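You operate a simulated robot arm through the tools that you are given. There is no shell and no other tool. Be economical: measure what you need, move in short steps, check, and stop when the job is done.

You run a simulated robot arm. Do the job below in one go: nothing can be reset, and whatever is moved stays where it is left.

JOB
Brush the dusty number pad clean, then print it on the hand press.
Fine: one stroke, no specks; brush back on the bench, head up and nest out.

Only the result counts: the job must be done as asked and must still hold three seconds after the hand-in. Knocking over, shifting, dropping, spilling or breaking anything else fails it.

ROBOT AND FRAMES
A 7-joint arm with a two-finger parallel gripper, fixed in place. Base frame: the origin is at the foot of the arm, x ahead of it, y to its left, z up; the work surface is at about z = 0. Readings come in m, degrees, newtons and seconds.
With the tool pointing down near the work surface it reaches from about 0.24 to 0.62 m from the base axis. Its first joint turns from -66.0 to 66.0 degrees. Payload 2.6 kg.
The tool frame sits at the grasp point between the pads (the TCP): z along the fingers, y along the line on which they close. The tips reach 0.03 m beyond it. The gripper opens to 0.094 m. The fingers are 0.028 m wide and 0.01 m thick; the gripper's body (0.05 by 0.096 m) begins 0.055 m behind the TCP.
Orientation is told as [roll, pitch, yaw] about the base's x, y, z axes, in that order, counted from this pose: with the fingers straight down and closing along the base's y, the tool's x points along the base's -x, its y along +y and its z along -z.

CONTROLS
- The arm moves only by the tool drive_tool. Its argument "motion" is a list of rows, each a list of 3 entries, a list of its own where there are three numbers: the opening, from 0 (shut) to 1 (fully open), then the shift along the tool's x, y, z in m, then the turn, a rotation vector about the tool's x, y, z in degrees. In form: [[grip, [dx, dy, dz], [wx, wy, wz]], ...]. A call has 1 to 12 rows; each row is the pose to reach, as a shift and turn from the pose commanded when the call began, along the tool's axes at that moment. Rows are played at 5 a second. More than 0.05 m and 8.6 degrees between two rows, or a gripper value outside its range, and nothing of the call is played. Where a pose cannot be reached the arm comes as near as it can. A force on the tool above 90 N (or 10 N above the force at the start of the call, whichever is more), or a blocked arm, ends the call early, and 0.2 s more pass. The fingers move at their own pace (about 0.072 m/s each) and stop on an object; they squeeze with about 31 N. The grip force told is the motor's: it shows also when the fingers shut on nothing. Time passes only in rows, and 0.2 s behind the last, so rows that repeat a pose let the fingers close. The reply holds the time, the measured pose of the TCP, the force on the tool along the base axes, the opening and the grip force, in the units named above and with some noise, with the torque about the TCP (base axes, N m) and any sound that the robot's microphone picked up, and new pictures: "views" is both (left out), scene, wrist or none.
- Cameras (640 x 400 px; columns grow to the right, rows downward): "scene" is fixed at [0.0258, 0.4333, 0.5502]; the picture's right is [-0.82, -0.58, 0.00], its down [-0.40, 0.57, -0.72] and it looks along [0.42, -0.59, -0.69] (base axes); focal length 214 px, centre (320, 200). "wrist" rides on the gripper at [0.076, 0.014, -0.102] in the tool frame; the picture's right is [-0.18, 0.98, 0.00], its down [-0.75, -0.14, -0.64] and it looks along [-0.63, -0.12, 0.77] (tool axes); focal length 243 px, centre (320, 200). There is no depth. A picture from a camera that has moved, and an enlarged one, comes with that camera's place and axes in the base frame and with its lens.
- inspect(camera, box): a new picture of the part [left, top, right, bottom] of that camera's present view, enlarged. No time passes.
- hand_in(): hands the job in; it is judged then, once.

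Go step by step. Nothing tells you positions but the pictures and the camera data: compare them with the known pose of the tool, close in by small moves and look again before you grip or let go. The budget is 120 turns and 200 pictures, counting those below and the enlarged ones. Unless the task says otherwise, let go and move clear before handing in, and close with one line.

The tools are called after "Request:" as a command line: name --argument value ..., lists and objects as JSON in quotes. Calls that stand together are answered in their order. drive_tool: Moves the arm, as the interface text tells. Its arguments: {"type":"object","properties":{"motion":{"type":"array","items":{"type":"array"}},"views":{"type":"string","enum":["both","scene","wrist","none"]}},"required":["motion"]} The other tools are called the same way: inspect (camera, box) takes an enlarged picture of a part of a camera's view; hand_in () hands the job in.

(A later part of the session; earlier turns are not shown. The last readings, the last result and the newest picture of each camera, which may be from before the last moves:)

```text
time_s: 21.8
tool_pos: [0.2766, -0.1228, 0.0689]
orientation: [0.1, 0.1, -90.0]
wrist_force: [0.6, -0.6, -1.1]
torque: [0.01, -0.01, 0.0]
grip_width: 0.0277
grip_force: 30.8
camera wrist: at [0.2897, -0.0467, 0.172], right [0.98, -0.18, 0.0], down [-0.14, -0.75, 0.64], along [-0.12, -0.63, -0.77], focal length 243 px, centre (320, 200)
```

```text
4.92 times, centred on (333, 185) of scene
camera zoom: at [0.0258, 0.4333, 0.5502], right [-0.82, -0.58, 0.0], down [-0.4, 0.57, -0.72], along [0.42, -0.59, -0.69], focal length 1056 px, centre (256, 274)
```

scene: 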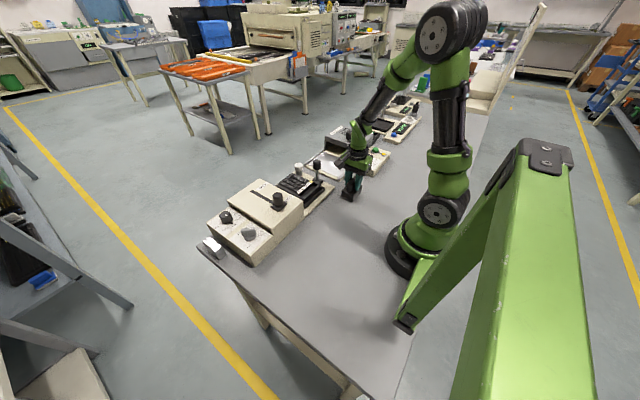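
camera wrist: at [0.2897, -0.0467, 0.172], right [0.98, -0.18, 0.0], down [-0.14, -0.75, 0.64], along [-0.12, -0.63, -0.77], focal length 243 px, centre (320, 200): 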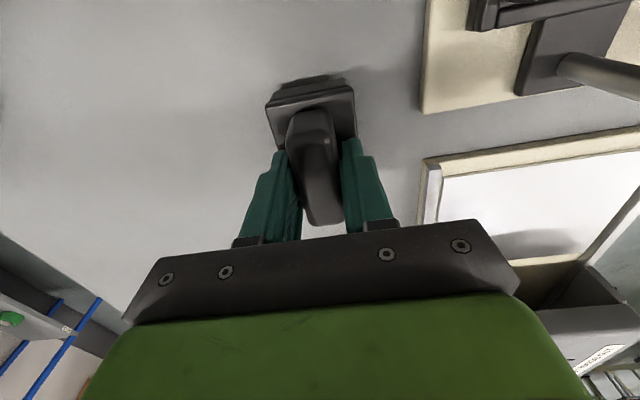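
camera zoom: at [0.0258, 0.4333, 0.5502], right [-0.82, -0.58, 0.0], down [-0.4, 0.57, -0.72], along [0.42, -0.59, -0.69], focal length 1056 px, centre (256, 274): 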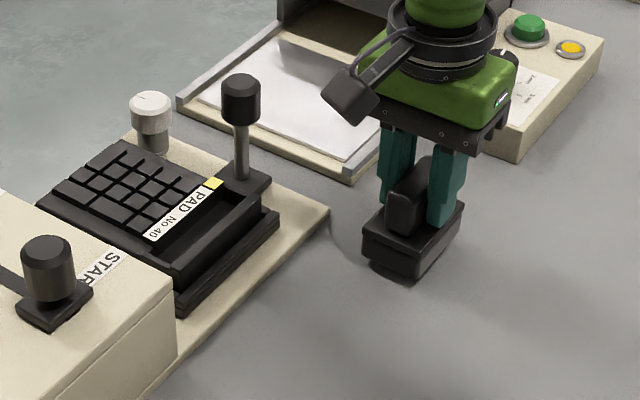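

Pad looks clean. Lower the brush to the bench and release.

Request:
drive_tool --motion '[[0, [0, 0, 0.005], [0, 0, 0]], [0, [0, 0, 0.0078], [0, 0, 0]], [0, [0, 0, 0.0078], [0, 0, 0]]]' --views "none"

Request:
inspect --camera "scene" --box '[270, 160, 320, 195]'

```text
time_s: 22.6
tool_pos: [0.2764, -0.1235, 0.0612]
orientation: [0.2, 0.0, -90.1]
wrist_force: [-6.6, 2.5, 23.4]
torque: [0.04, 0.13, 0.0]
grip_width: 0.0278
grip_force: 31.1
```

```text
11.43 times, centred on (295, 178) of scene
camera zoom: at [0.0258, 0.4334, 0.5502], right [-0.82, -0.58, 0.0], down [-0.4, 0.57, -0.72], along [0.42, -0.59, -0.69], focal length 2451 px, centre (606, 457)
```

zoom: 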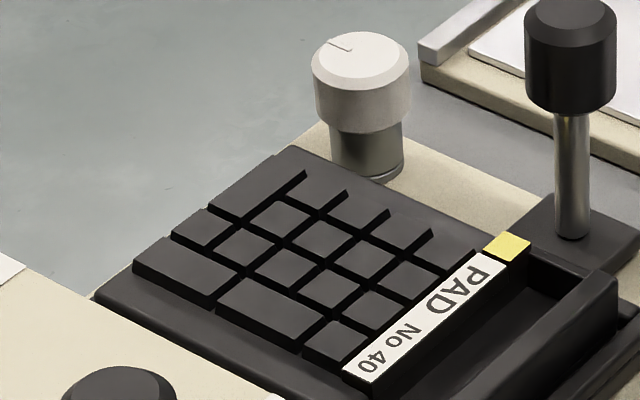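

Request:
drive_tool --motion '[[0, [0, 0, -0.001], [0, 0, 0]], [1, [0, 0, -0.001], [0, 0, 0]], [1, [0, 0, -0.001], [0, 0, 0]], [1, [0, 0, -0.001], [0, 0, 0]], [1, [0, 0, -0.001], [0, 0, 0]], [1, [0, 0, -0.03], [0, 0, 0]], [1, [0, 0, -0.07], [0, 0, 0]], [1, [0, 0, -0.11], [0, 0, 0]], [1, [0, 0, -0.13], [0, 0, 0]]]' --views "both"

Request:
inspect --camera "scene" --box '[320, 160, 380, 210]'

```text
time_s: 24.6
tool_pos: [0.2761, -0.1237, 0.1908]
orientation: [0.1, 0.1, -90.2]
wrist_force: [0.3, 0.4, 1.1]
torque: [0.03, -0.01, 0.0]
grip_width: 0.0941
grip_force: 0.1
camera wrist: at [0.2896, -0.0474, 0.2941], right [0.98, -0.18, 0.0], down [-0.14, -0.75, 0.64], along [-0.12, -0.63, -0.77], focal length 243 px, centre (320, 200)
```

scene: 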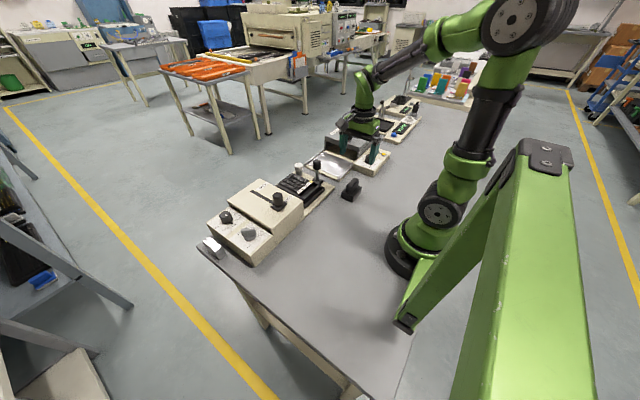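
wrist: 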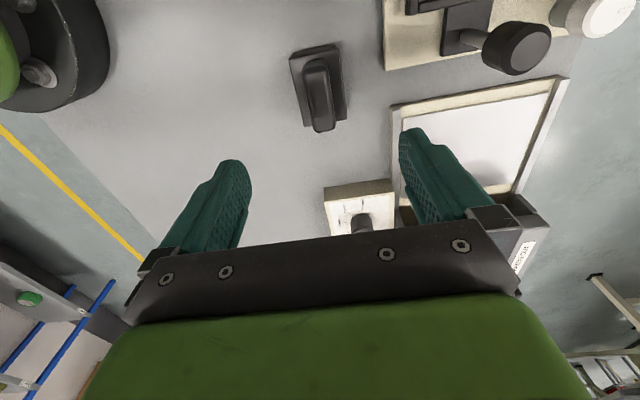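

```text
8.00 times, centred on (350, 185) of scene
camera zoom: at [0.0258, 0.4333, 0.5502], right [-0.82, -0.58, 0.0], down [-0.4, 0.57, -0.72], along [0.42, -0.59, -0.69], focal length 1716 px, centre (80, 320)
```

zoom: 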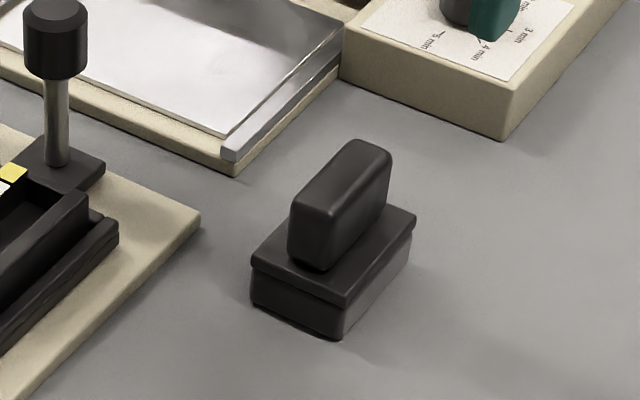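

Request:
drive_tool --motion '[[0.6, [0.0, 0.04, -0.02], [0, 0, 0]], [0.6, [0.01, 0.085, -0.02], [0, 0, 0]], [0.6, [0.02, 0.125, -0.02], [0, 0, 0]], [0.6, [0.0215, 0.145, -0.02], [0, 0, 0]], [0.6, [0.0215, 0.145, 0.02], [0, 0, 0]], [0.6, [0.0215, 0.145, 0.03], [0, 0, 0]], [0.6, [0.0215, 0.145, 0.03], [0, 0, 0]]]' --views "both"

Request:
inspect --camera "scene" --box '[268, 130, 348, 190]'

Request:
inspect --camera "wrist" --box '[220, 40, 440, 240]'

```text
time_s: 26.2
tool_pos: [0.4212, -0.1021, 0.1594]
orientation: [0.1, 0.1, -89.9]
wrist_force: [1.2, -0.1, 0.5]
torque: [0.01, 0.01, 0.01]
grip_width: 0.0565
grip_force: 0.1
camera wrist: at [0.4348, -0.0254, 0.2644], right [0.98, -0.18, 0.0], down [-0.14, -0.75, 0.64], along [-0.12, -0.63, -0.77], focal length 243 px, centre (320, 200)
```

scene: 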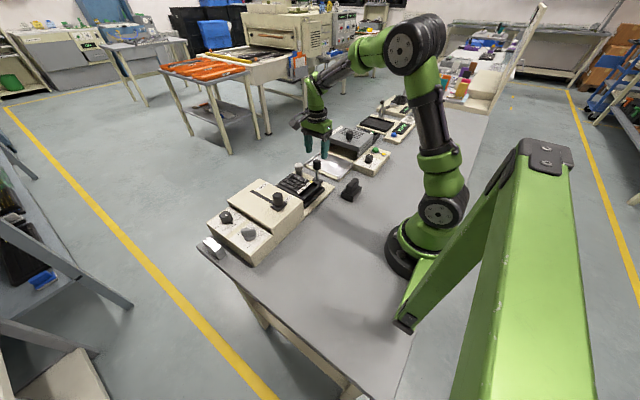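
wrist: 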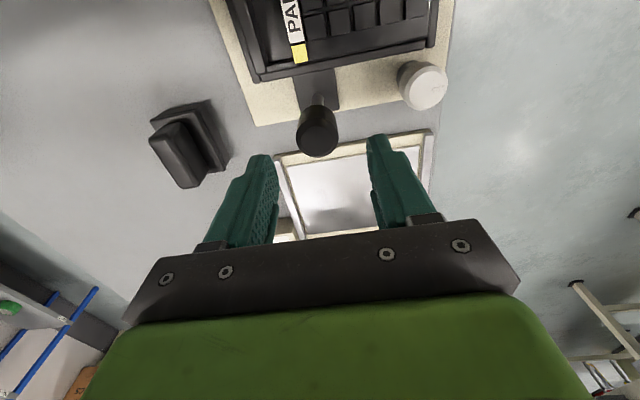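

```text
6.67 times, centred on (308, 160) of scene
camera zoom: at [0.0258, 0.4333, 0.5502], right [-0.82, -0.58, 0.0], down [-0.4, 0.57, -0.72], along [0.42, -0.59, -0.69], focal length 1430 px, centre (400, 467)
```

zoom: 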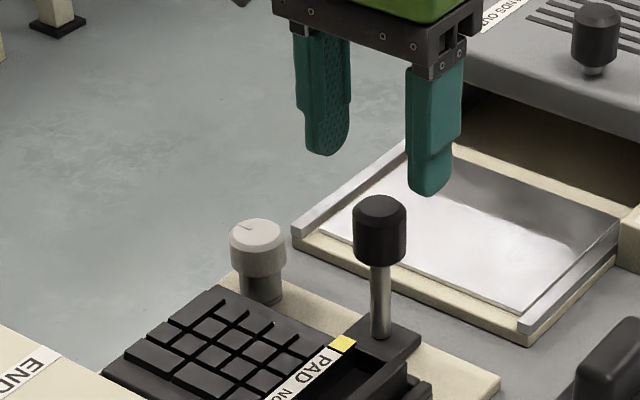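

```text
2.00 times, centred on (330, 140) of wrist
camera zoom: at [0.4348, -0.0254, 0.2644], right [0.98, -0.18, 0.0], down [-0.14, -0.75, 0.64], along [-0.12, -0.63, -0.77], focal length 485 px, centre (300, 320)
```

zoom: 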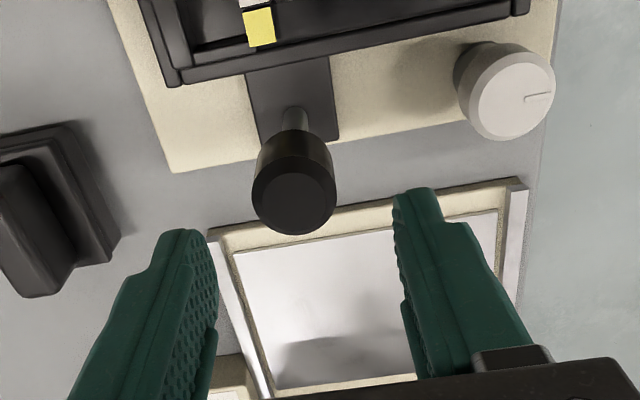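

Request:
drive_tool --motion '[[0.6, [0.001, -0.002, 0.03], [0, 0, 0]], [0.6, [0.001, -0.002, 0.063], [0, 0, 0]], [0.6, [0.001, -0.002, 0.063], [0, 0, 0]], [0, [0.001, -0.002, 0.063], [0, 0, 0]], [0, [0.001, -0.002, 0.063], [0, 0, 0]], [0, [0.001, -0.002, 0.063], [0, 0, 0]]]' --views "both"

Request:
inspect --camera "scene" --box '[268, 130, 348, 190]'

```text
time_s: 27.6
tool_pos: [0.4203, -0.101, 0.0974]
orientation: [0.3, -0.1, -89.9]
wrist_force: [18.5, -1.1, -9.3]
torque: [-0.36, 0.48, -0.13]
grip_width: 0.0297
grip_force: 45.1
camera wrist: at [0.4328, -0.0245, 0.2007], right [0.98, -0.18, 0.0], down [-0.14, -0.75, 0.64], along [-0.11, -0.63, -0.77], focal length 243 px, centre (320, 200)
```

scene: 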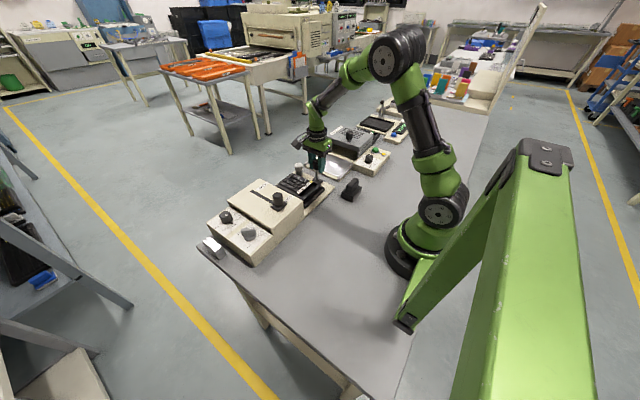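
wrist: 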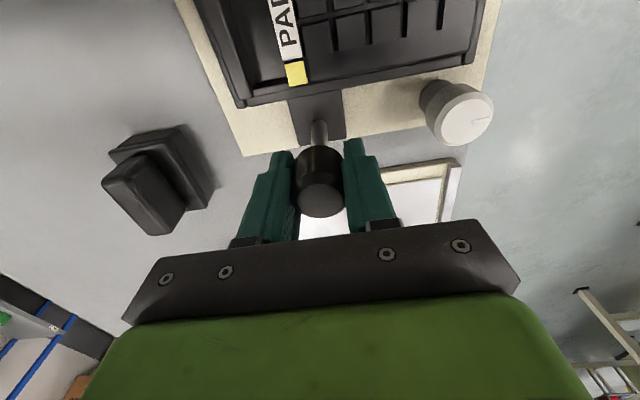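

```text
6.67 times, centred on (308, 160) of scene
camera zoom: at [0.0259, 0.4333, 0.5502], right [-0.82, -0.58, 0.0], down [-0.4, 0.57, -0.72], along [0.42, -0.59, -0.69], focal length 1430 px, centre (400, 467)
```

zoom: 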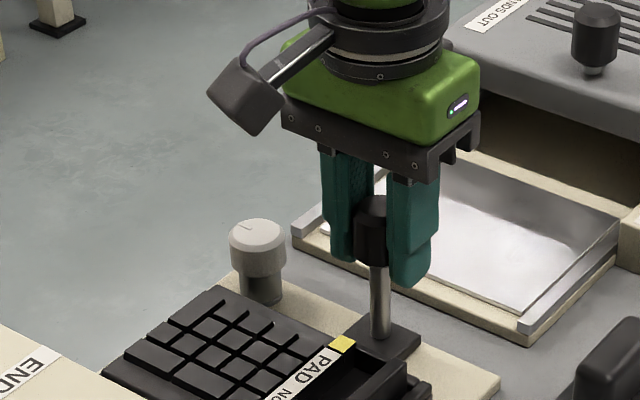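

Request:
drive_tool --motion '[[0, [0, 0.0015, 0], [0, 0, 0]], [0, [0.005, 0.0015, 0], [0, 0, 0]], [0, [0.01, 0.0015, 0], [0, 0, 0]], [0, [0.015, 0.0015, 0], [0, 0, 0]]]' --views "scene"

Request:
inspect --camera "scene" --box '[258, 140, 348, 210]'

```text
time_s: 28.6
tool_pos: [0.4194, -0.087, 0.0971]
orientation: [0.1, 0.1, -90.1]
wrist_force: [-0.4, -1.7, -9.4]
torque: [-0.57, -0.44, -0.18]
grip_width: 0.0295
grip_force: 45.7
```

scene: 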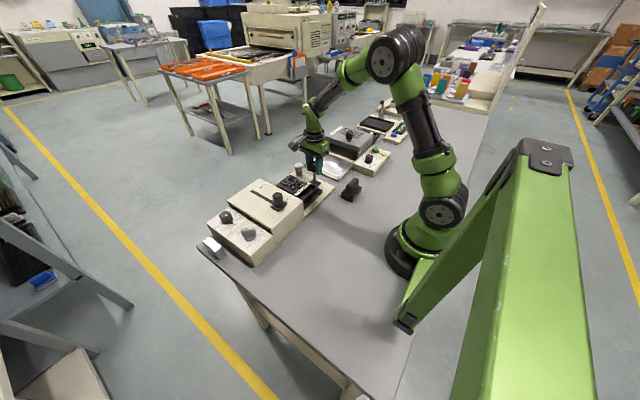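

```text
5.71 times, centred on (303, 175) of scene
camera zoom: at [0.0259, 0.4333, 0.5502], right [-0.82, -0.58, 0.0], down [-0.4, 0.57, -0.72], along [0.42, -0.59, -0.69], focal length 1226 px, centre (417, 343)
```

zoom: 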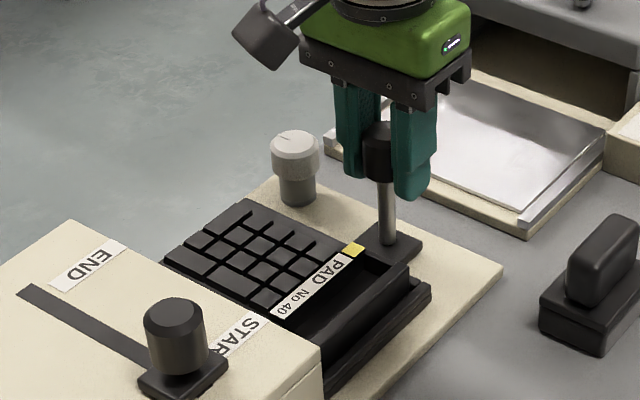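

Request:
drive_tool --motion '[[0, [0.015, 0, -0.0], [0, 0, 0]], [0, [0.03, 0, 0], [0, 0, 0]], [0, [0.045, 0, 0], [0, 0, 0]], [0, [0.06, 0, 0], [0, 0, 0]], [0, [0.07, 0, 0], [0, 0, 0]], [0, [0.08, 0, 0], [0, 0, 0]], [0, [0.09, 0, 0], [0, 0, 0]]]' --views "both"

Request:
inspect --camera "scene" --box '[228, 150, 348, 230]'

```text
time_s: 30.2
tool_pos: [0.42, 0.0055, 0.0962]
orientation: [-0.2, 0.2, -90.1]
wrist_force: [-16.6, -2.5, -4.7]
torque: [-0.14, -0.23, -0.05]
grip_width: 0.0296
grip_force: 45.0
camera wrist: at [0.4336, 0.0813, 0.2008], right [0.98, -0.19, 0.0], down [-0.14, -0.75, 0.64], along [-0.12, -0.63, -0.77], focal length 243 px, centre (320, 200)
```

scene: 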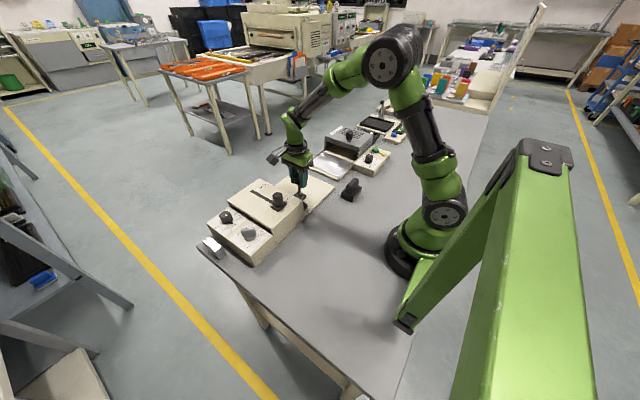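
wrist: 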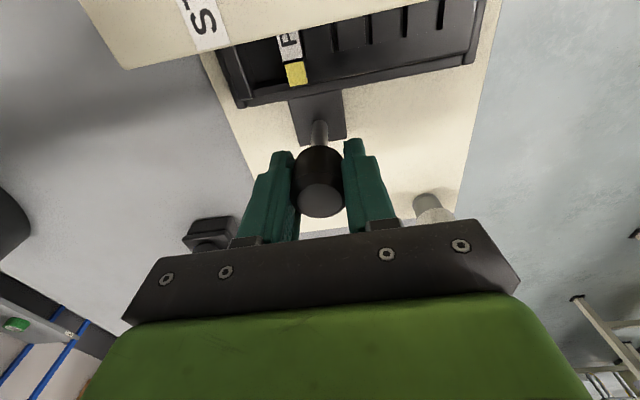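

```text
5.00 times, centred on (288, 190) of scene
camera zoom: at [0.0258, 0.4333, 0.5502], right [-0.82, -0.58, 0.0], down [-0.4, 0.57, -0.72], along [0.42, -0.59, -0.69], focal length 1072 px, centre (480, 250)
```

zoom: 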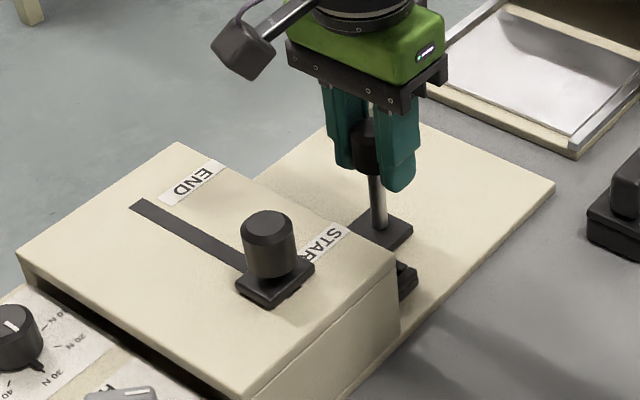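

Request:
drive_tool --motion '[[0, [0.01, -0.0015, 0], [0, 0, 0]], [0, [0.02, -0.0016, 0], [0, 0, 0]], [0, [0.03, -0.0018, 0], [0, 0, 0]], [0, [0.04, -0.0019, 0], [0, 0, 0]]]' --views "none"

Request:
inspect --camera "scene" --box '[228, 150, 348, 230]'

```text
time_s: 31.2
tool_pos: [0.4187, 0.0447, 0.0977]
orientation: [0.3, -0.1, -89.9]
wrist_force: [23.3, -0.9, -30.3]
torque: [0.58, 0.66, -0.28]
grip_width: 0.0297
grip_force: 44.4
```

```text
5.00 times, centred on (288, 190) of scene
camera zoom: at [0.026, 0.4333, 0.5502], right [-0.82, -0.58, 0.0], down [-0.4, 0.57, -0.72], along [0.42, -0.59, -0.69], focal length 1072 px, centre (480, 250)
```

zoom: 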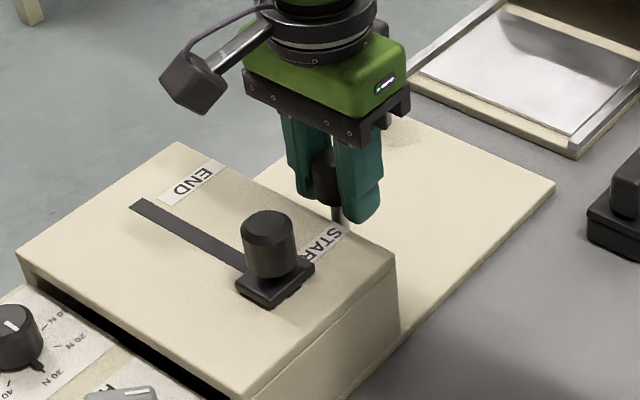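

Request:
drive_tool --motion '[[0, [0.0, 0.001, 0.0015], [0, 0, 0]], [0, [0.006, 0.001, 0.0015], [0, 0, 0]], [0, [0.012, 0.001, 0.0015], [0, 0, 0]], [0, [0.016, 0.001, 0.0015], [0, 0, 0]]]' --views "none"

Request:
inspect --camera "scene" --box '[228, 150, 348, 230]'

```text
time_s: 32.2
tool_pos: [0.4204, 0.0531, 0.0976]
orientation: [0.1, -0.7, -90.7]
wrist_force: [-12.4, -41.6, 14.8]
torque: [-0.11, 0.36, -0.08]
grip_width: 0.0297
grip_force: 44.6
```

```text
5.00 times, centred on (288, 190) of scene
camera zoom: at [0.0258, 0.4333, 0.5502], right [-0.82, -0.58, 0.0], down [-0.4, 0.57, -0.72], along [0.42, -0.59, -0.69], focal length 1072 px, centre (480, 250)
```

zoom: 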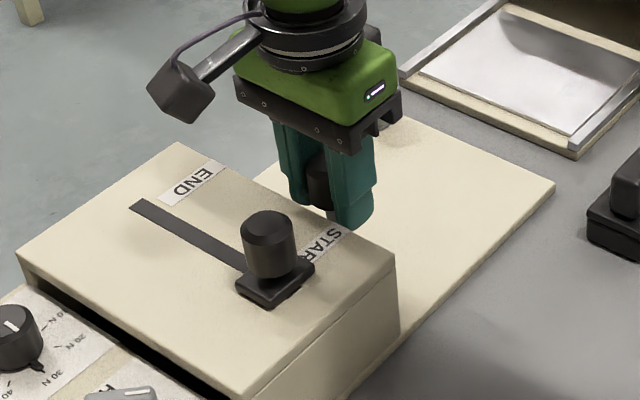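

Request:
drive_tool --motion '[[0, [-0.007, 0.0, 0.0], [0, 0, 0]], [0, [-0.007, 0.0, 0.0], [0, 0, 0]]]' --views "wrist"

Request:
inspect --camera "wrist" --box '[220, 40, 420, 220]'

Request:
inspect --camera "scene" --box '[270, 170, 310, 210]'

```text
time_s: 32.8
tool_pos: [0.4201, 0.0501, 0.0969]
orientation: [0.2, -0.3, -90.1]
wrist_force: [-13.9, -21.8, 15.9]
torque: [-1.0, 0.83, -0.03]
grip_width: 0.0292
grip_force: 45.3
camera wrist: at [0.4334, 0.128, 0.2], right [0.98, -0.19, 0.0], down [-0.14, -0.75, 0.64], along [-0.12, -0.63, -0.76], focal length 243 px, centre (320, 200)
```

wrist: 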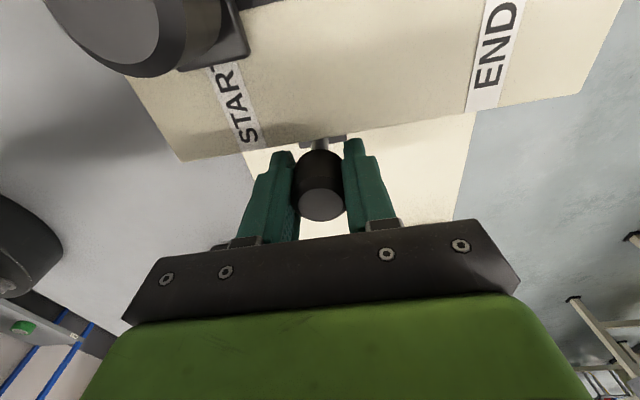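

```text
2.22 times, centred on (320, 130) of wrist
camera zoom: at [0.4334, 0.128, 0.2], right [0.98, -0.19, 0.0], down [-0.14, -0.75, 0.64], along [-0.12, -0.63, -0.76], focal length 539 px, centre (320, 356)
```

zoom: 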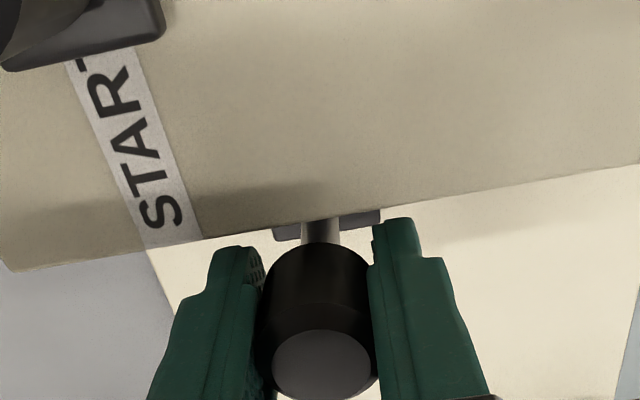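

```text
10.00 times, centred on (290, 190) of scene
camera zoom: at [0.0257, 0.4333, 0.5502], right [-0.82, -0.58, 0.0], down [-0.4, 0.57, -0.72], along [0.42, -0.59, -0.69], focal length 2145 px, centre (620, 300)
```

zoom: 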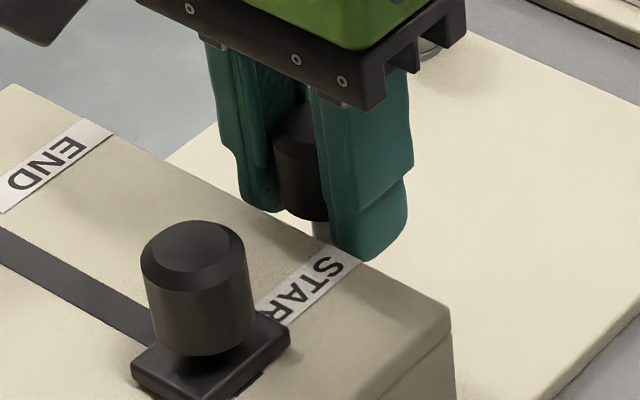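

Request:
drive_tool --motion '[[0, [-0.004, -0.001, -0.001], [0, 0, 0]], [0, [-0.004, -0.001, -0.001], [0, 0, 0]]]' --views "none"

```text
time_s: 33.4
tool_pos: [0.4188, 0.0509, 0.0976]
orientation: [0.4, 0.0, -89.7]
wrist_force: [18.6, -1.4, -17.6]
torque: [-0.87, 0.65, -0.05]
grip_width: 0.0298
grip_force: 44.8
```

Request:
drive_tool --motion '[[0.6, [0, 0, 0], [0, 0, 0]], [0.6, [0, 0, 0], [0, 0, 0]], [0.6, [-0.005, 0, -0.04], [0, 0, 0]], [0.6, [-0.02, 0, -0.08], [0, 0, 0]], [0.6, [-0.04, 0, -0.1], [0, 0, 0]]]' --views "both"

Request:
inspect --camera "scene" --box '[220, 150, 340, 230]'

Request:
inspect --camera "wrist" --box '[220, 0, 420, 160]'

```text
time_s: 34.6
tool_pos: [0.4196, 0.0092, 0.1981]
orientation: [0.1, 0.0, -90.1]
wrist_force: [0.5, -0.9, 0.1]
torque: [0.0, -0.02, -0.01]
grip_width: 0.0565
grip_force: 0.0
camera wrist: at [0.4327, 0.0853, 0.3015], right [0.98, -0.18, 0.0], down [-0.14, -0.75, 0.64], along [-0.12, -0.63, -0.77], focal length 243 px, centre (320, 200)
```

scene: 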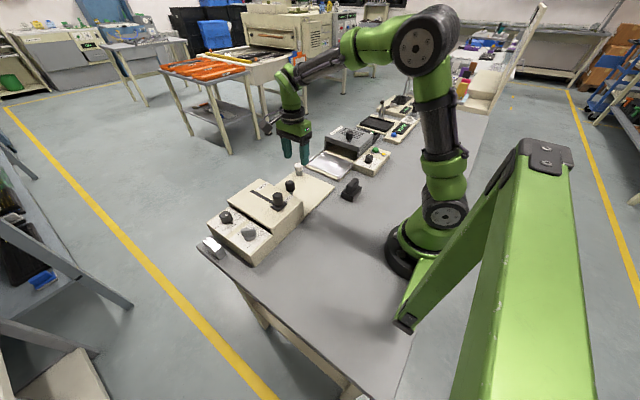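
wrist: 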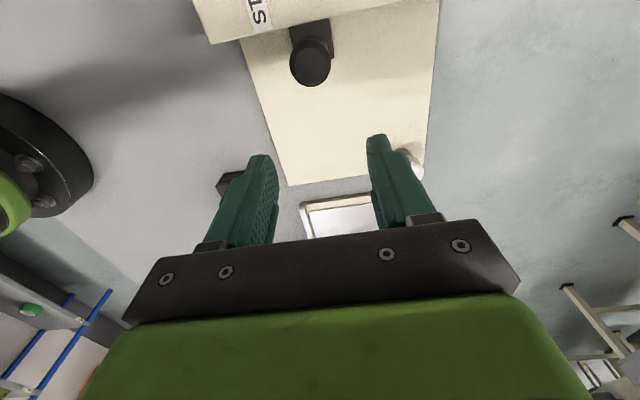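

```text
5.00 times, centred on (280, 190) of scene
camera zoom: at [0.0258, 0.4334, 0.5502], right [-0.82, -0.58, 0.0], down [-0.4, 0.57, -0.72], along [0.42, -0.59, -0.69], focal length 1072 px, centre (520, 250)
```

zoom: 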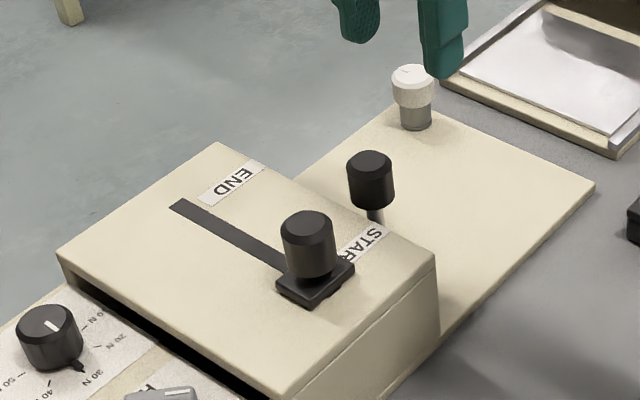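

```text
2.50 times, centred on (320, 80) of wrist
camera zoom: at [0.4327, 0.0853, 0.3015], right [0.98, -0.18, 0.0], down [-0.14, -0.75, 0.64], along [-0.12, -0.63, -0.77], focal length 606 px, centre (320, 500)
```

zoom: 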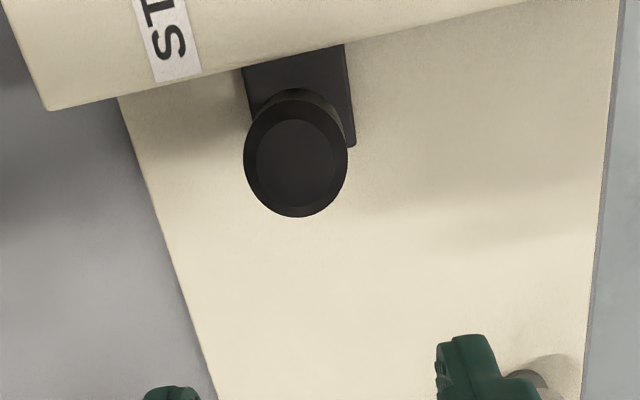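

Request:
drive_tool --motion '[[0.5, [0.0, 0, -0.04], [0, 0, -8]], [0.5, [0.02, 0, -0.06], [0, 0, -16]], [0.5, [0.04, 0, -0.06], [0, 0, -24]], [0.5, [0.06, -0.005, -0.06], [0, 0, -32]], [0.5, [0.08, -0.01, -0.06], [0, 0, -40]], [0.5, [0.1, -0.015, -0.06], [0, 0, -48]], [0.5, [0.12, -0.02, -0.06], [0, 0, -56]], [0.5, [0.14, -0.025, -0.06], [0, 0, -64]], [0.5, [0.17, -0.025, -0.06], [0, 0, -72]], [0.5, [0.2, -0.025, -0.06], [0, 0, -80]], [0.5, [0.22, -0.025, -0.06], [0, 0, -88]], [0.5, [0.24, -0.025, -0.06], [0, 0, -96]]]' --views "none"

Request:
drive_tool --motion '[[0.5, [0, 0, 0], [0, 0, -8]], [0.5, [0, 0, 0], [0, 0, -16]], [0.5, [0, 0, 0], [0, 0, -24]], [0.5, [0, 0, 0], [0, 0, -32]], [0.5, [0, 0, 0], [0, 0, -39]], [0.5, [0, 0, 0.03], [0, 0, -39]], [0.5, [0, 0, 0.03], [0, 0, -39]]]' --views "both"

Request:
inspect --camera "wrist" --box '[220, 20, 440, 220]'

```text
time_s: 37.2
tool_pos: [0.3926, 0.2504, 0.2584]
orientation: [0.1, 0.0, 6.2]
wrist_force: [0.3, 0.5, 0.0]
torque: [-0.01, -0.01, 0.01]
grip_width: 0.0467
grip_force: 0.1
```

```text
time_s: 38.8
tool_pos: [0.3932, 0.2497, 0.2274]
orientation: [-0.1, -0.2, 45.0]
wrist_force: [0.5, 0.0, -0.1]
torque: [0.06, -0.01, 0.0]
grip_width: 0.0467
grip_force: 0.0
camera wrist: at [0.3291, 0.2057, 0.3308], right [-0.57, 0.82, 0.0], down [0.63, 0.43, 0.64], along [0.53, 0.36, -0.77], focal length 243 px, centre (320, 200)
```

scene: 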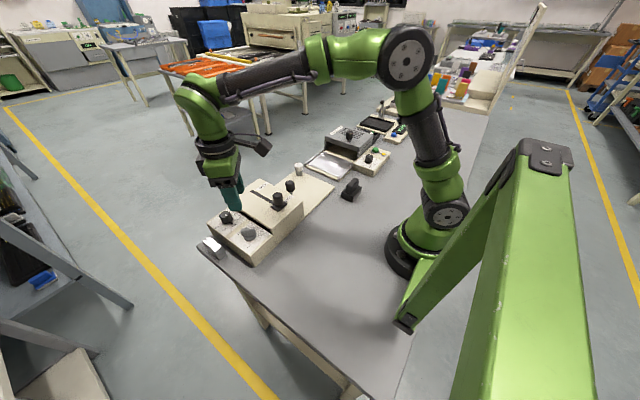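
wrist: 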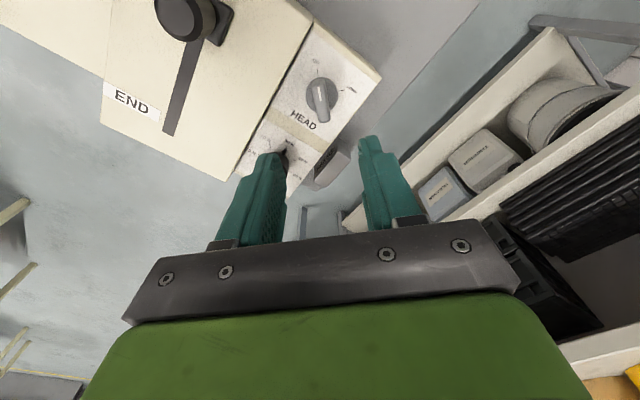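

```text
2.00 times, centred on (330, 120) of wrist
camera zoom: at [0.3291, 0.2057, 0.3308], right [-0.57, 0.82, 0.0], down [0.63, 0.43, 0.64], along [0.53, 0.36, -0.77], focal length 485 px, centre (300, 360)
```

zoom: 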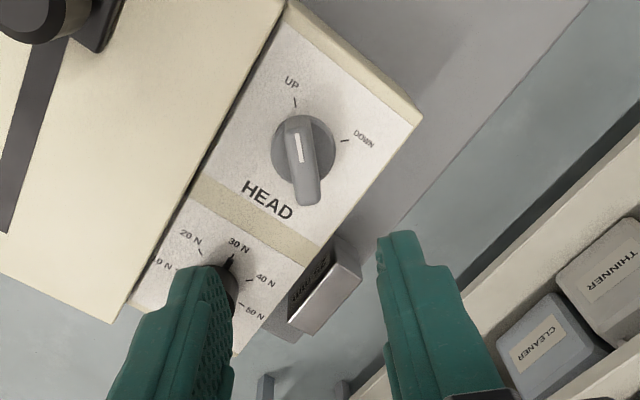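

Request:
inspect --camera "wrist" --box '[355, 135, 405, 195]'

Request:
inspect --camera "wrist" --box '[350, 130, 410, 200]'

Request:
inspect --camera "wrist" --box '[290, 40, 360, 100]'

```text
6.67 times, centred on (380, 165) of wrist
camera zoom: at [0.3291, 0.2057, 0.3308], right [-0.57, 0.82, 0.0], down [0.63, 0.43, 0.64], along [0.53, 0.36, -0.77], focal length 1618 px, centre (-80, 433)
```

zoom: 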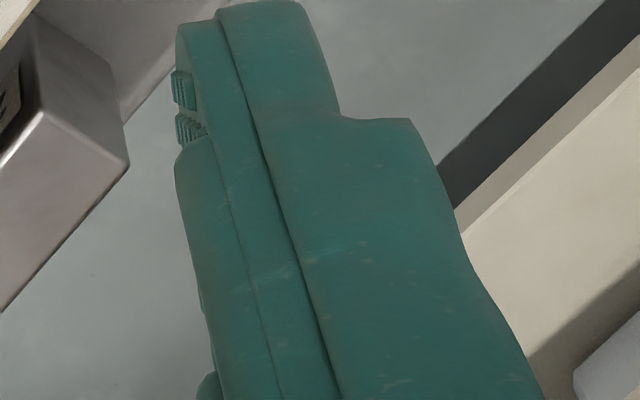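

```text
5.71 times, centred on (380, 165) of wrist
camera zoom: at [0.3291, 0.2057, 0.3308], right [-0.57, 0.82, 0.0], down [0.63, 0.43, 0.64], along [0.53, 0.36, -0.77], focal length 1386 px, centre (-23, 400)
```

zoom: 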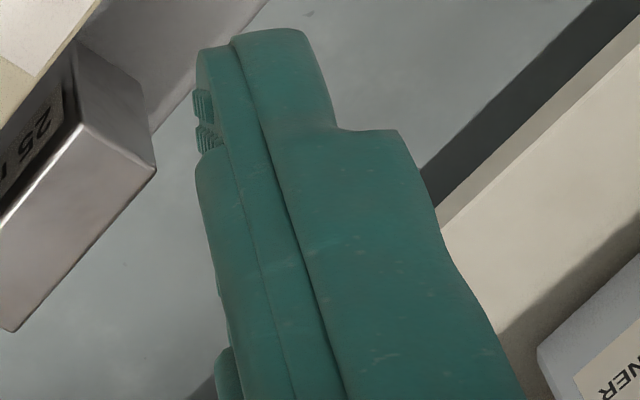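

```text
6.67 times, centred on (325, 70) of wrist
camera zoom: at [0.3291, 0.2057, 0.3308], right [-0.57, 0.82, 0.0], down [0.63, 0.43, 0.64], along [0.53, 0.36, -0.77], focal length 1618 px, centre (287, 1067)
```

zoom: 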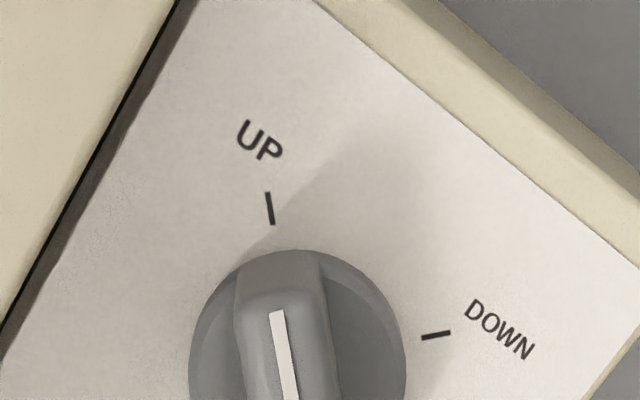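

Request:
inspect --camera "wrist" --box '[300, 130, 370, 200]'

```text
5.71 times, centred on (335, 165) of wrist
camera zoom: at [0.3291, 0.2057, 0.3308], right [-0.57, 0.82, 0.0], down [0.63, 0.43, 0.64], along [0.53, 0.36, -0.77], focal length 1386 px, centre (234, 400)
```

zoom: 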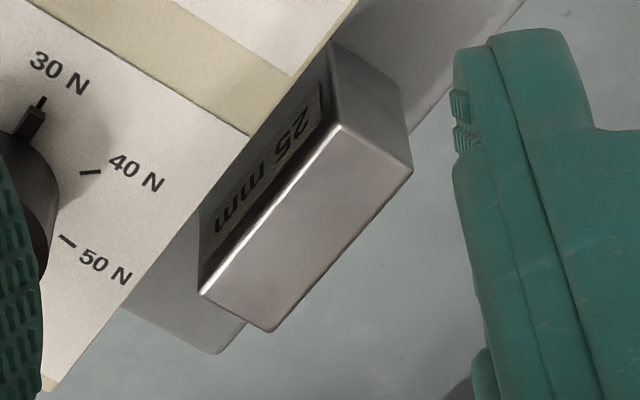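

Request:
drive_tool --motion '[[0.5, [0.001, 0, 0.045], [0, 0, 0]], [0.5, [0.001, 0, 0.09], [0, 0, 0]], [0.5, [0.001, 0, 0.119], [0, 0, 0]], [0.5, [0.001, 0, 0.119], [0, 0, 0]]]' --views "both"

Request:
inspect --camera "scene" --box '[190, 180, 290, 260]'

```text
time_s: 39.8
tool_pos: [0.3928, 0.2475, 0.1085]
orientation: [-0.1, -0.2, 44.9]
wrist_force: [-0.2, 0.1, 0.3]
torque: [-0.02, 0.0, -0.01]
grip_width: 0.0469
grip_force: 0.1
camera wrist: at [0.3285, 0.2047, 0.2111], right [-0.56, 0.83, 0.0], down [0.63, 0.43, 0.64], along [0.53, 0.36, -0.77], focal length 243 px, centre (320, 200)
```

scene: 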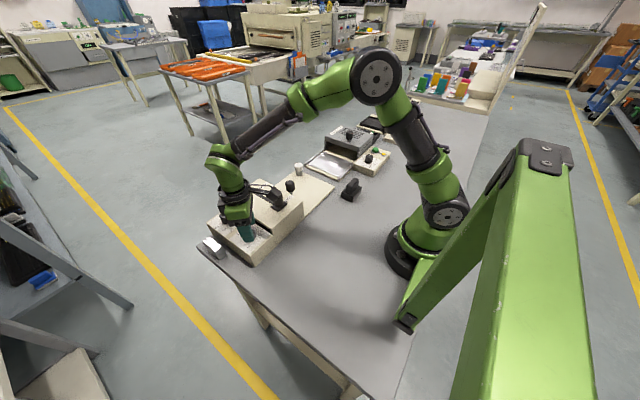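
wrist: 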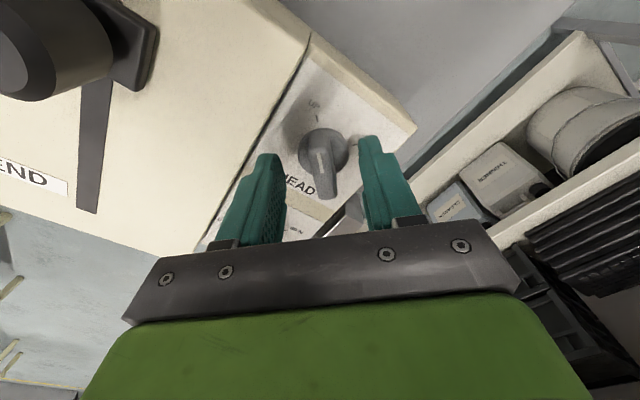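

```text
5.00 times, centred on (240, 220) of scene
camera zoom: at [0.0258, 0.4333, 0.5502], right [-0.82, -0.58, 0.0], down [-0.4, 0.57, -0.72], along [0.42, -0.59, -0.69], focal length 1072 px, centre (720, 100)
```

zoom: 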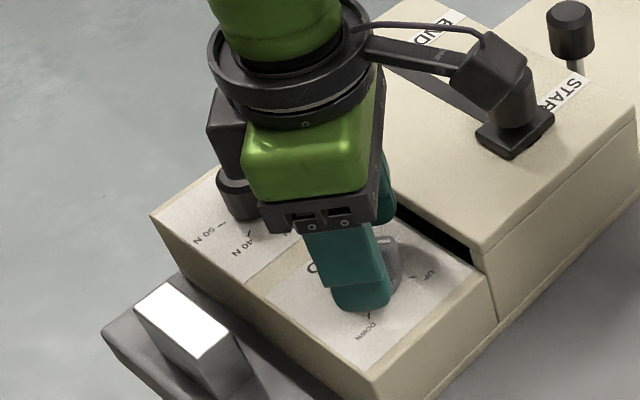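

Request:
drive_tool --motion '[[0, [0, 0.001, 0], [0, 0, 0]], [0, [0, 0.001, 0], [0, 0, 0]], [0, [0, 0.001, 0], [0, 0, 0]], [0, [0, 0.001, 0], [0, 0, 0]]]' --views "wrist"

```text
time_s: 40.8
tool_pos: [0.392, 0.2502, 0.1098]
orientation: [0.1, -0.1, 45.0]
wrist_force: [0.5, 3.8, -4.3]
torque: [0.19, -0.1, -0.01]
grip_width: 0.0128
grip_force: 44.6
camera wrist: at [0.3276, 0.2057, 0.2117], right [-0.56, 0.83, 0.0], down [0.63, 0.43, 0.64], along [0.53, 0.36, -0.77], focal length 243 px, centre (320, 200)
```

wrist: 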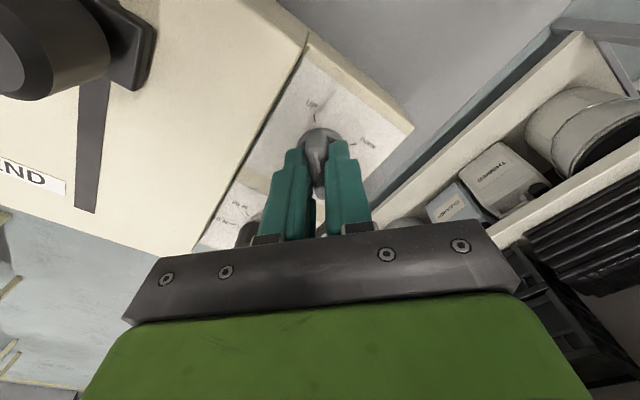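

Request:
drive_tool --motion '[[0, [0, 0.001, 0], [0, 0, 8]], [0, [0, 0.001, 0], [0, 0, 16]], [0, [0, 0.001, 0], [0, 0, 24]], [0, [0, 0.001, 0], [0, 0, 32]], [0, [0, 0.001, 0], [0, 0, 40]]]' --views "wrist"

```text
time_s: 42.0
tool_pos: [0.3907, 0.2506, 0.1096]
orientation: [0.1, -0.2, 5.0]
wrist_force: [14.4, 21.3, -18.5]
torque: [0.23, 0.27, 0.08]
grip_width: 0.0128
grip_force: 45.1
camera wrist: at [0.3132, 0.2589, 0.2116], right [0.1, 1.0, 0.0], down [0.76, -0.08, 0.64], along [0.64, -0.06, -0.76], focal length 243 px, centre (320, 200)
```

wrist: 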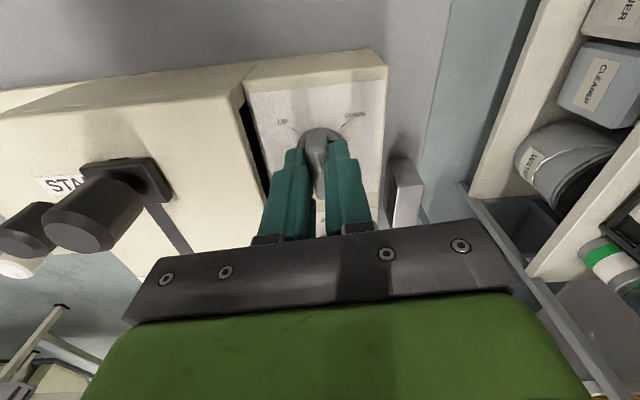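

Request:
drive_tool --motion '[[0, [-0.0011, 0.0014, 0.001], [0, 0, 0]], [0, [-0.0011, 0.0014, 0.001], [0, 0, 8]], [0, [-0.0011, 0.0014, 0.001], [0, 0, 16]], [0, [-0.0011, 0.0014, 0.001], [0, 0, 24]], [0, [-0.0011, 0.0014, 0.001], [0, 0, 32]], [0, [-0.0011, 0.0014, 0.001], [0, 0, 40]]]' --views "none"

```text
time_s: 43.4
tool_pos: [0.3939, 0.2535, 0.1086]
orientation: [0.2, 0.2, -35.0]
wrist_force: [-2.4, 18.0, 6.7]
torque: [0.59, 0.95, 0.03]
grip_width: 0.0127
grip_force: 45.0
```

Request:
drive_tool --motion '[[0, [0, 0, 0.0], [0, 0, 5]], [0, [0, 0, 0.0], [0, 0, 10]], [0, [0, 0, 0.0], [0, 0, 13]], [0, [0, 0, 0.0], [0, 0, 13]]]' --views "wrist"

Request:
inspect --camera "scene" --box '[190, 180, 290, 260]'

```text
time_s: 44.4
tool_pos: [0.3916, 0.2549, 0.1088]
orientation: [0.2, 0.0, -47.7]
wrist_force: [1.2, 23.9, 9.5]
torque: [-0.25, -0.13, 1.43]
grip_width: 0.0133
grip_force: 44.8
camera wrist: at [0.3505, 0.3199, 0.2119], right [0.85, 0.53, 0.01], down [0.4, -0.65, 0.64], along [0.34, -0.54, -0.77], focal length 243 px, centre (320, 200)
```

wrist: 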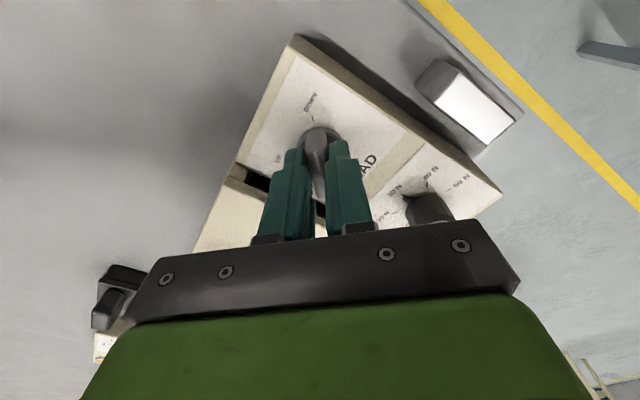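

```text
5.00 times, centred on (240, 220) of scene
camera zoom: at [0.0258, 0.4333, 0.5502], right [-0.82, -0.58, 0.0], down [-0.4, 0.57, -0.72], along [0.42, -0.59, -0.69], focal length 1072 px, centre (720, 100)
```

zoom: 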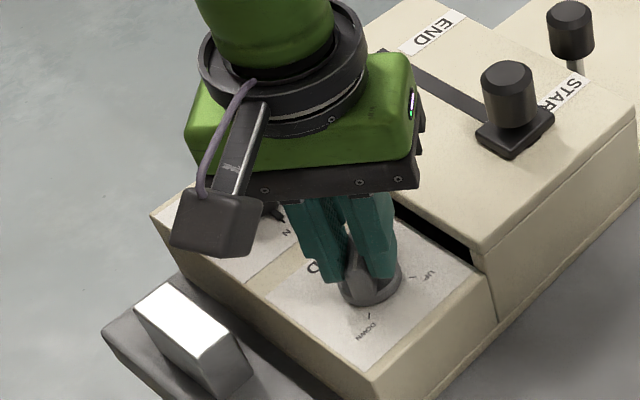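

Request:
drive_tool --motion '[[0, [0, 0.002, 0.0], [0, 0, -2]], [0.5, [0, 0.002, 0.0], [0, 0, -2]], [0.5, [0, 0.002, 0.0], [0, 0, -2]], [0.5, [0, 0.002, -0.04], [0, 0, -2]], [0.5, [0, 0, -0.08], [0, 0, -2]], [0.5, [0, 0, -0.11], [0, 0, -2]]]' --views "both"

Request:
inspect --camera "scene" --box '[190, 170, 310, 260]'

Request:
inspect --camera "wrist" --box '[220, 40, 440, 220]'

```text
time_s: 45.8
tool_pos: [0.391, 0.2525, 0.2195]
orientation: [0.1, -0.1, -45.9]
wrist_force: [0.6, -0.1, -0.8]
torque: [0.03, 0.01, 0.0]
grip_width: 0.0468
grip_force: 0.0
camera wrist: at [0.3473, 0.3168, 0.3215], right [0.84, 0.55, 0.0], down [0.42, -0.64, 0.64], along [0.35, -0.54, -0.77], focal length 243 px, centre (320, 200)
```

scene: 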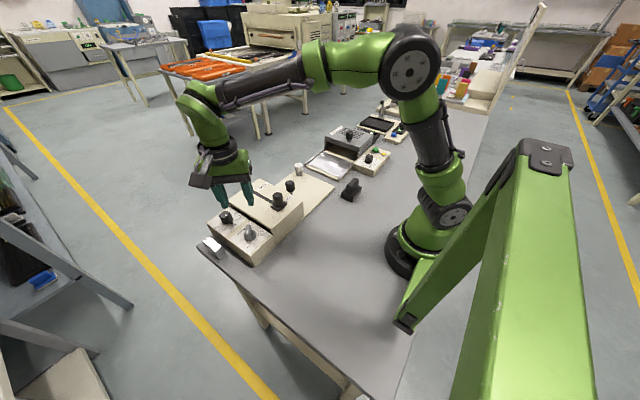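
wrist: 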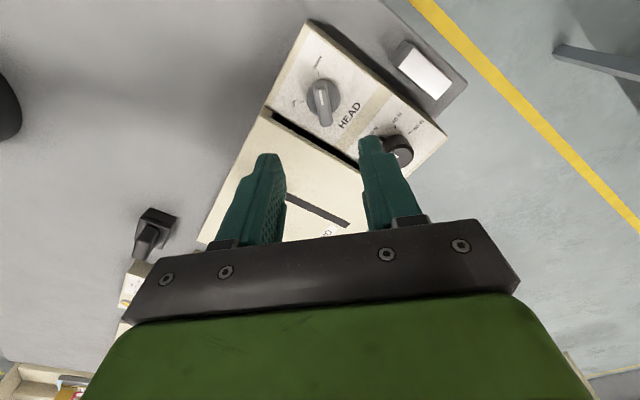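

```text
4.44 times, centred on (250, 215) of scene
camera zoom: at [0.0258, 0.4333, 0.5502], right [-0.82, -0.58, 0.0], down [-0.4, 0.57, -0.72], along [0.42, -0.59, -0.69], focal length 953 px, centre (631, 133)
```

zoom: 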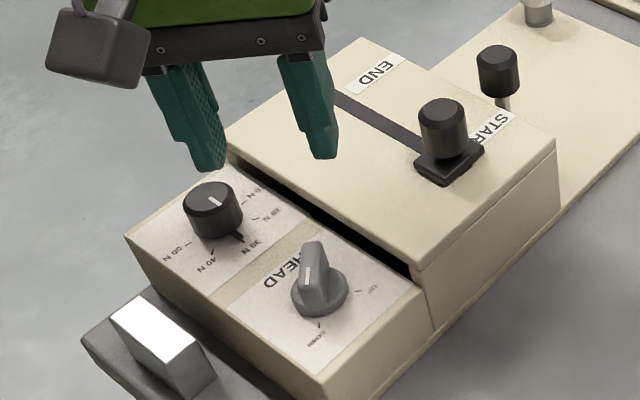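

```text
2.22 times, centred on (330, 130) of wrist
camera zoom: at [0.3473, 0.3168, 0.3215], right [0.84, 0.55, 0.0], down [0.42, -0.64, 0.64], along [0.35, -0.54, -0.77], focal length 539 px, centre (298, 356)
```

zoom: 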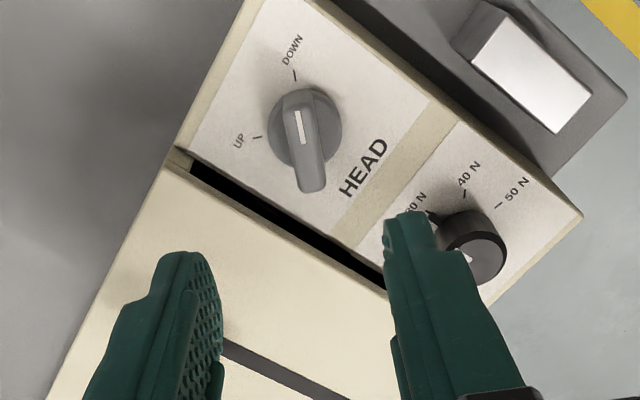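

Request:
drive_tool --motion '[[0.6, [-0.027, -0.028, 0.0], [0, 0, 8]], [0.6, [-0.054, -0.056, 0.0], [0, 0, 16]], [0.6, [-0.0817, -0.0845, 0.0], [0, 0, 24]], [0.6, [-0.0817, -0.0845, 0.02], [0, 0, 24]], [0.6, [-0.0817, -0.0845, 0.02], [0, 0, 24]]]' --views "wrist"

Request:
inspect --camera "wrist" --box '[220, 40, 440, 240]'

Request:
inspect --camera "scene" --box '[230, 140, 330, 220]'

```text
time_s: 47.0
tool_pos: [0.3891, 0.1346, 0.1969]
orientation: [0.1, 0.0, -70.2]
wrist_force: [0.7, -0.8, -0.5]
torque: [-0.01, 0.0, 0.01]
grip_width: 0.0566
grip_force: 0.1
camera wrist: at [0.3749, 0.2113, 0.3008], right [0.99, 0.16, 0.0], down [0.12, -0.76, 0.64], along [0.1, -0.63, -0.77], focal length 243 px, centre (320, 200)
```

wrist: 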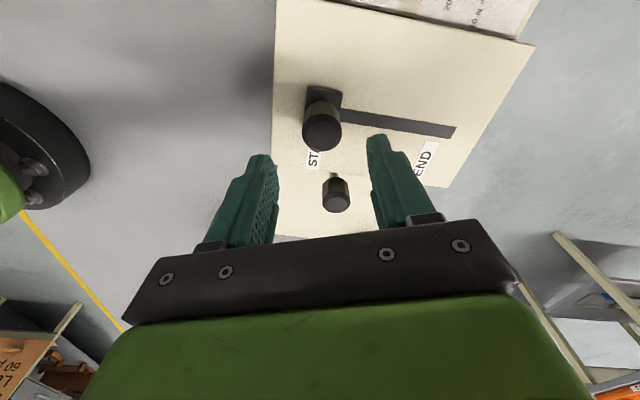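

```text
2.00 times, centred on (330, 140) of wrist
camera zoom: at [0.3749, 0.2113, 0.3008], right [0.99, 0.16, 0.0], down [0.12, -0.76, 0.64], along [0.1, -0.63, -0.77], focal length 485 px, centre (300, 320)
```

zoom: 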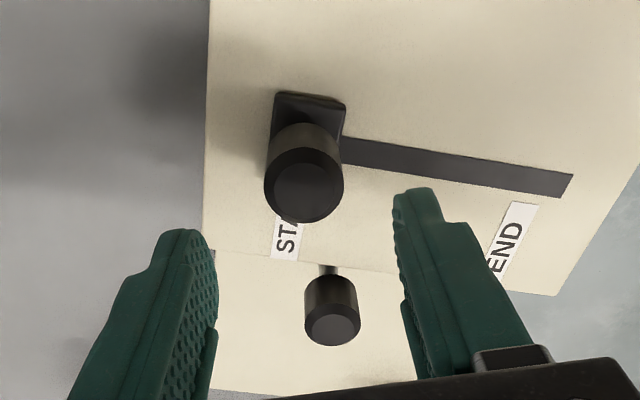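

```text
5.00 times, centred on (280, 180) of scene
camera zoom: at [0.0258, 0.4333, 0.5502], right [-0.82, -0.58, 0.0], down [-0.4, 0.57, -0.72], along [0.42, -0.59, -0.69], focal length 1072 px, centre (520, 300)
```

zoom: 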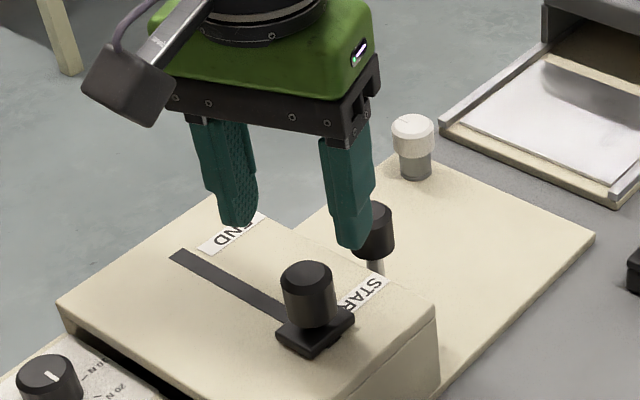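

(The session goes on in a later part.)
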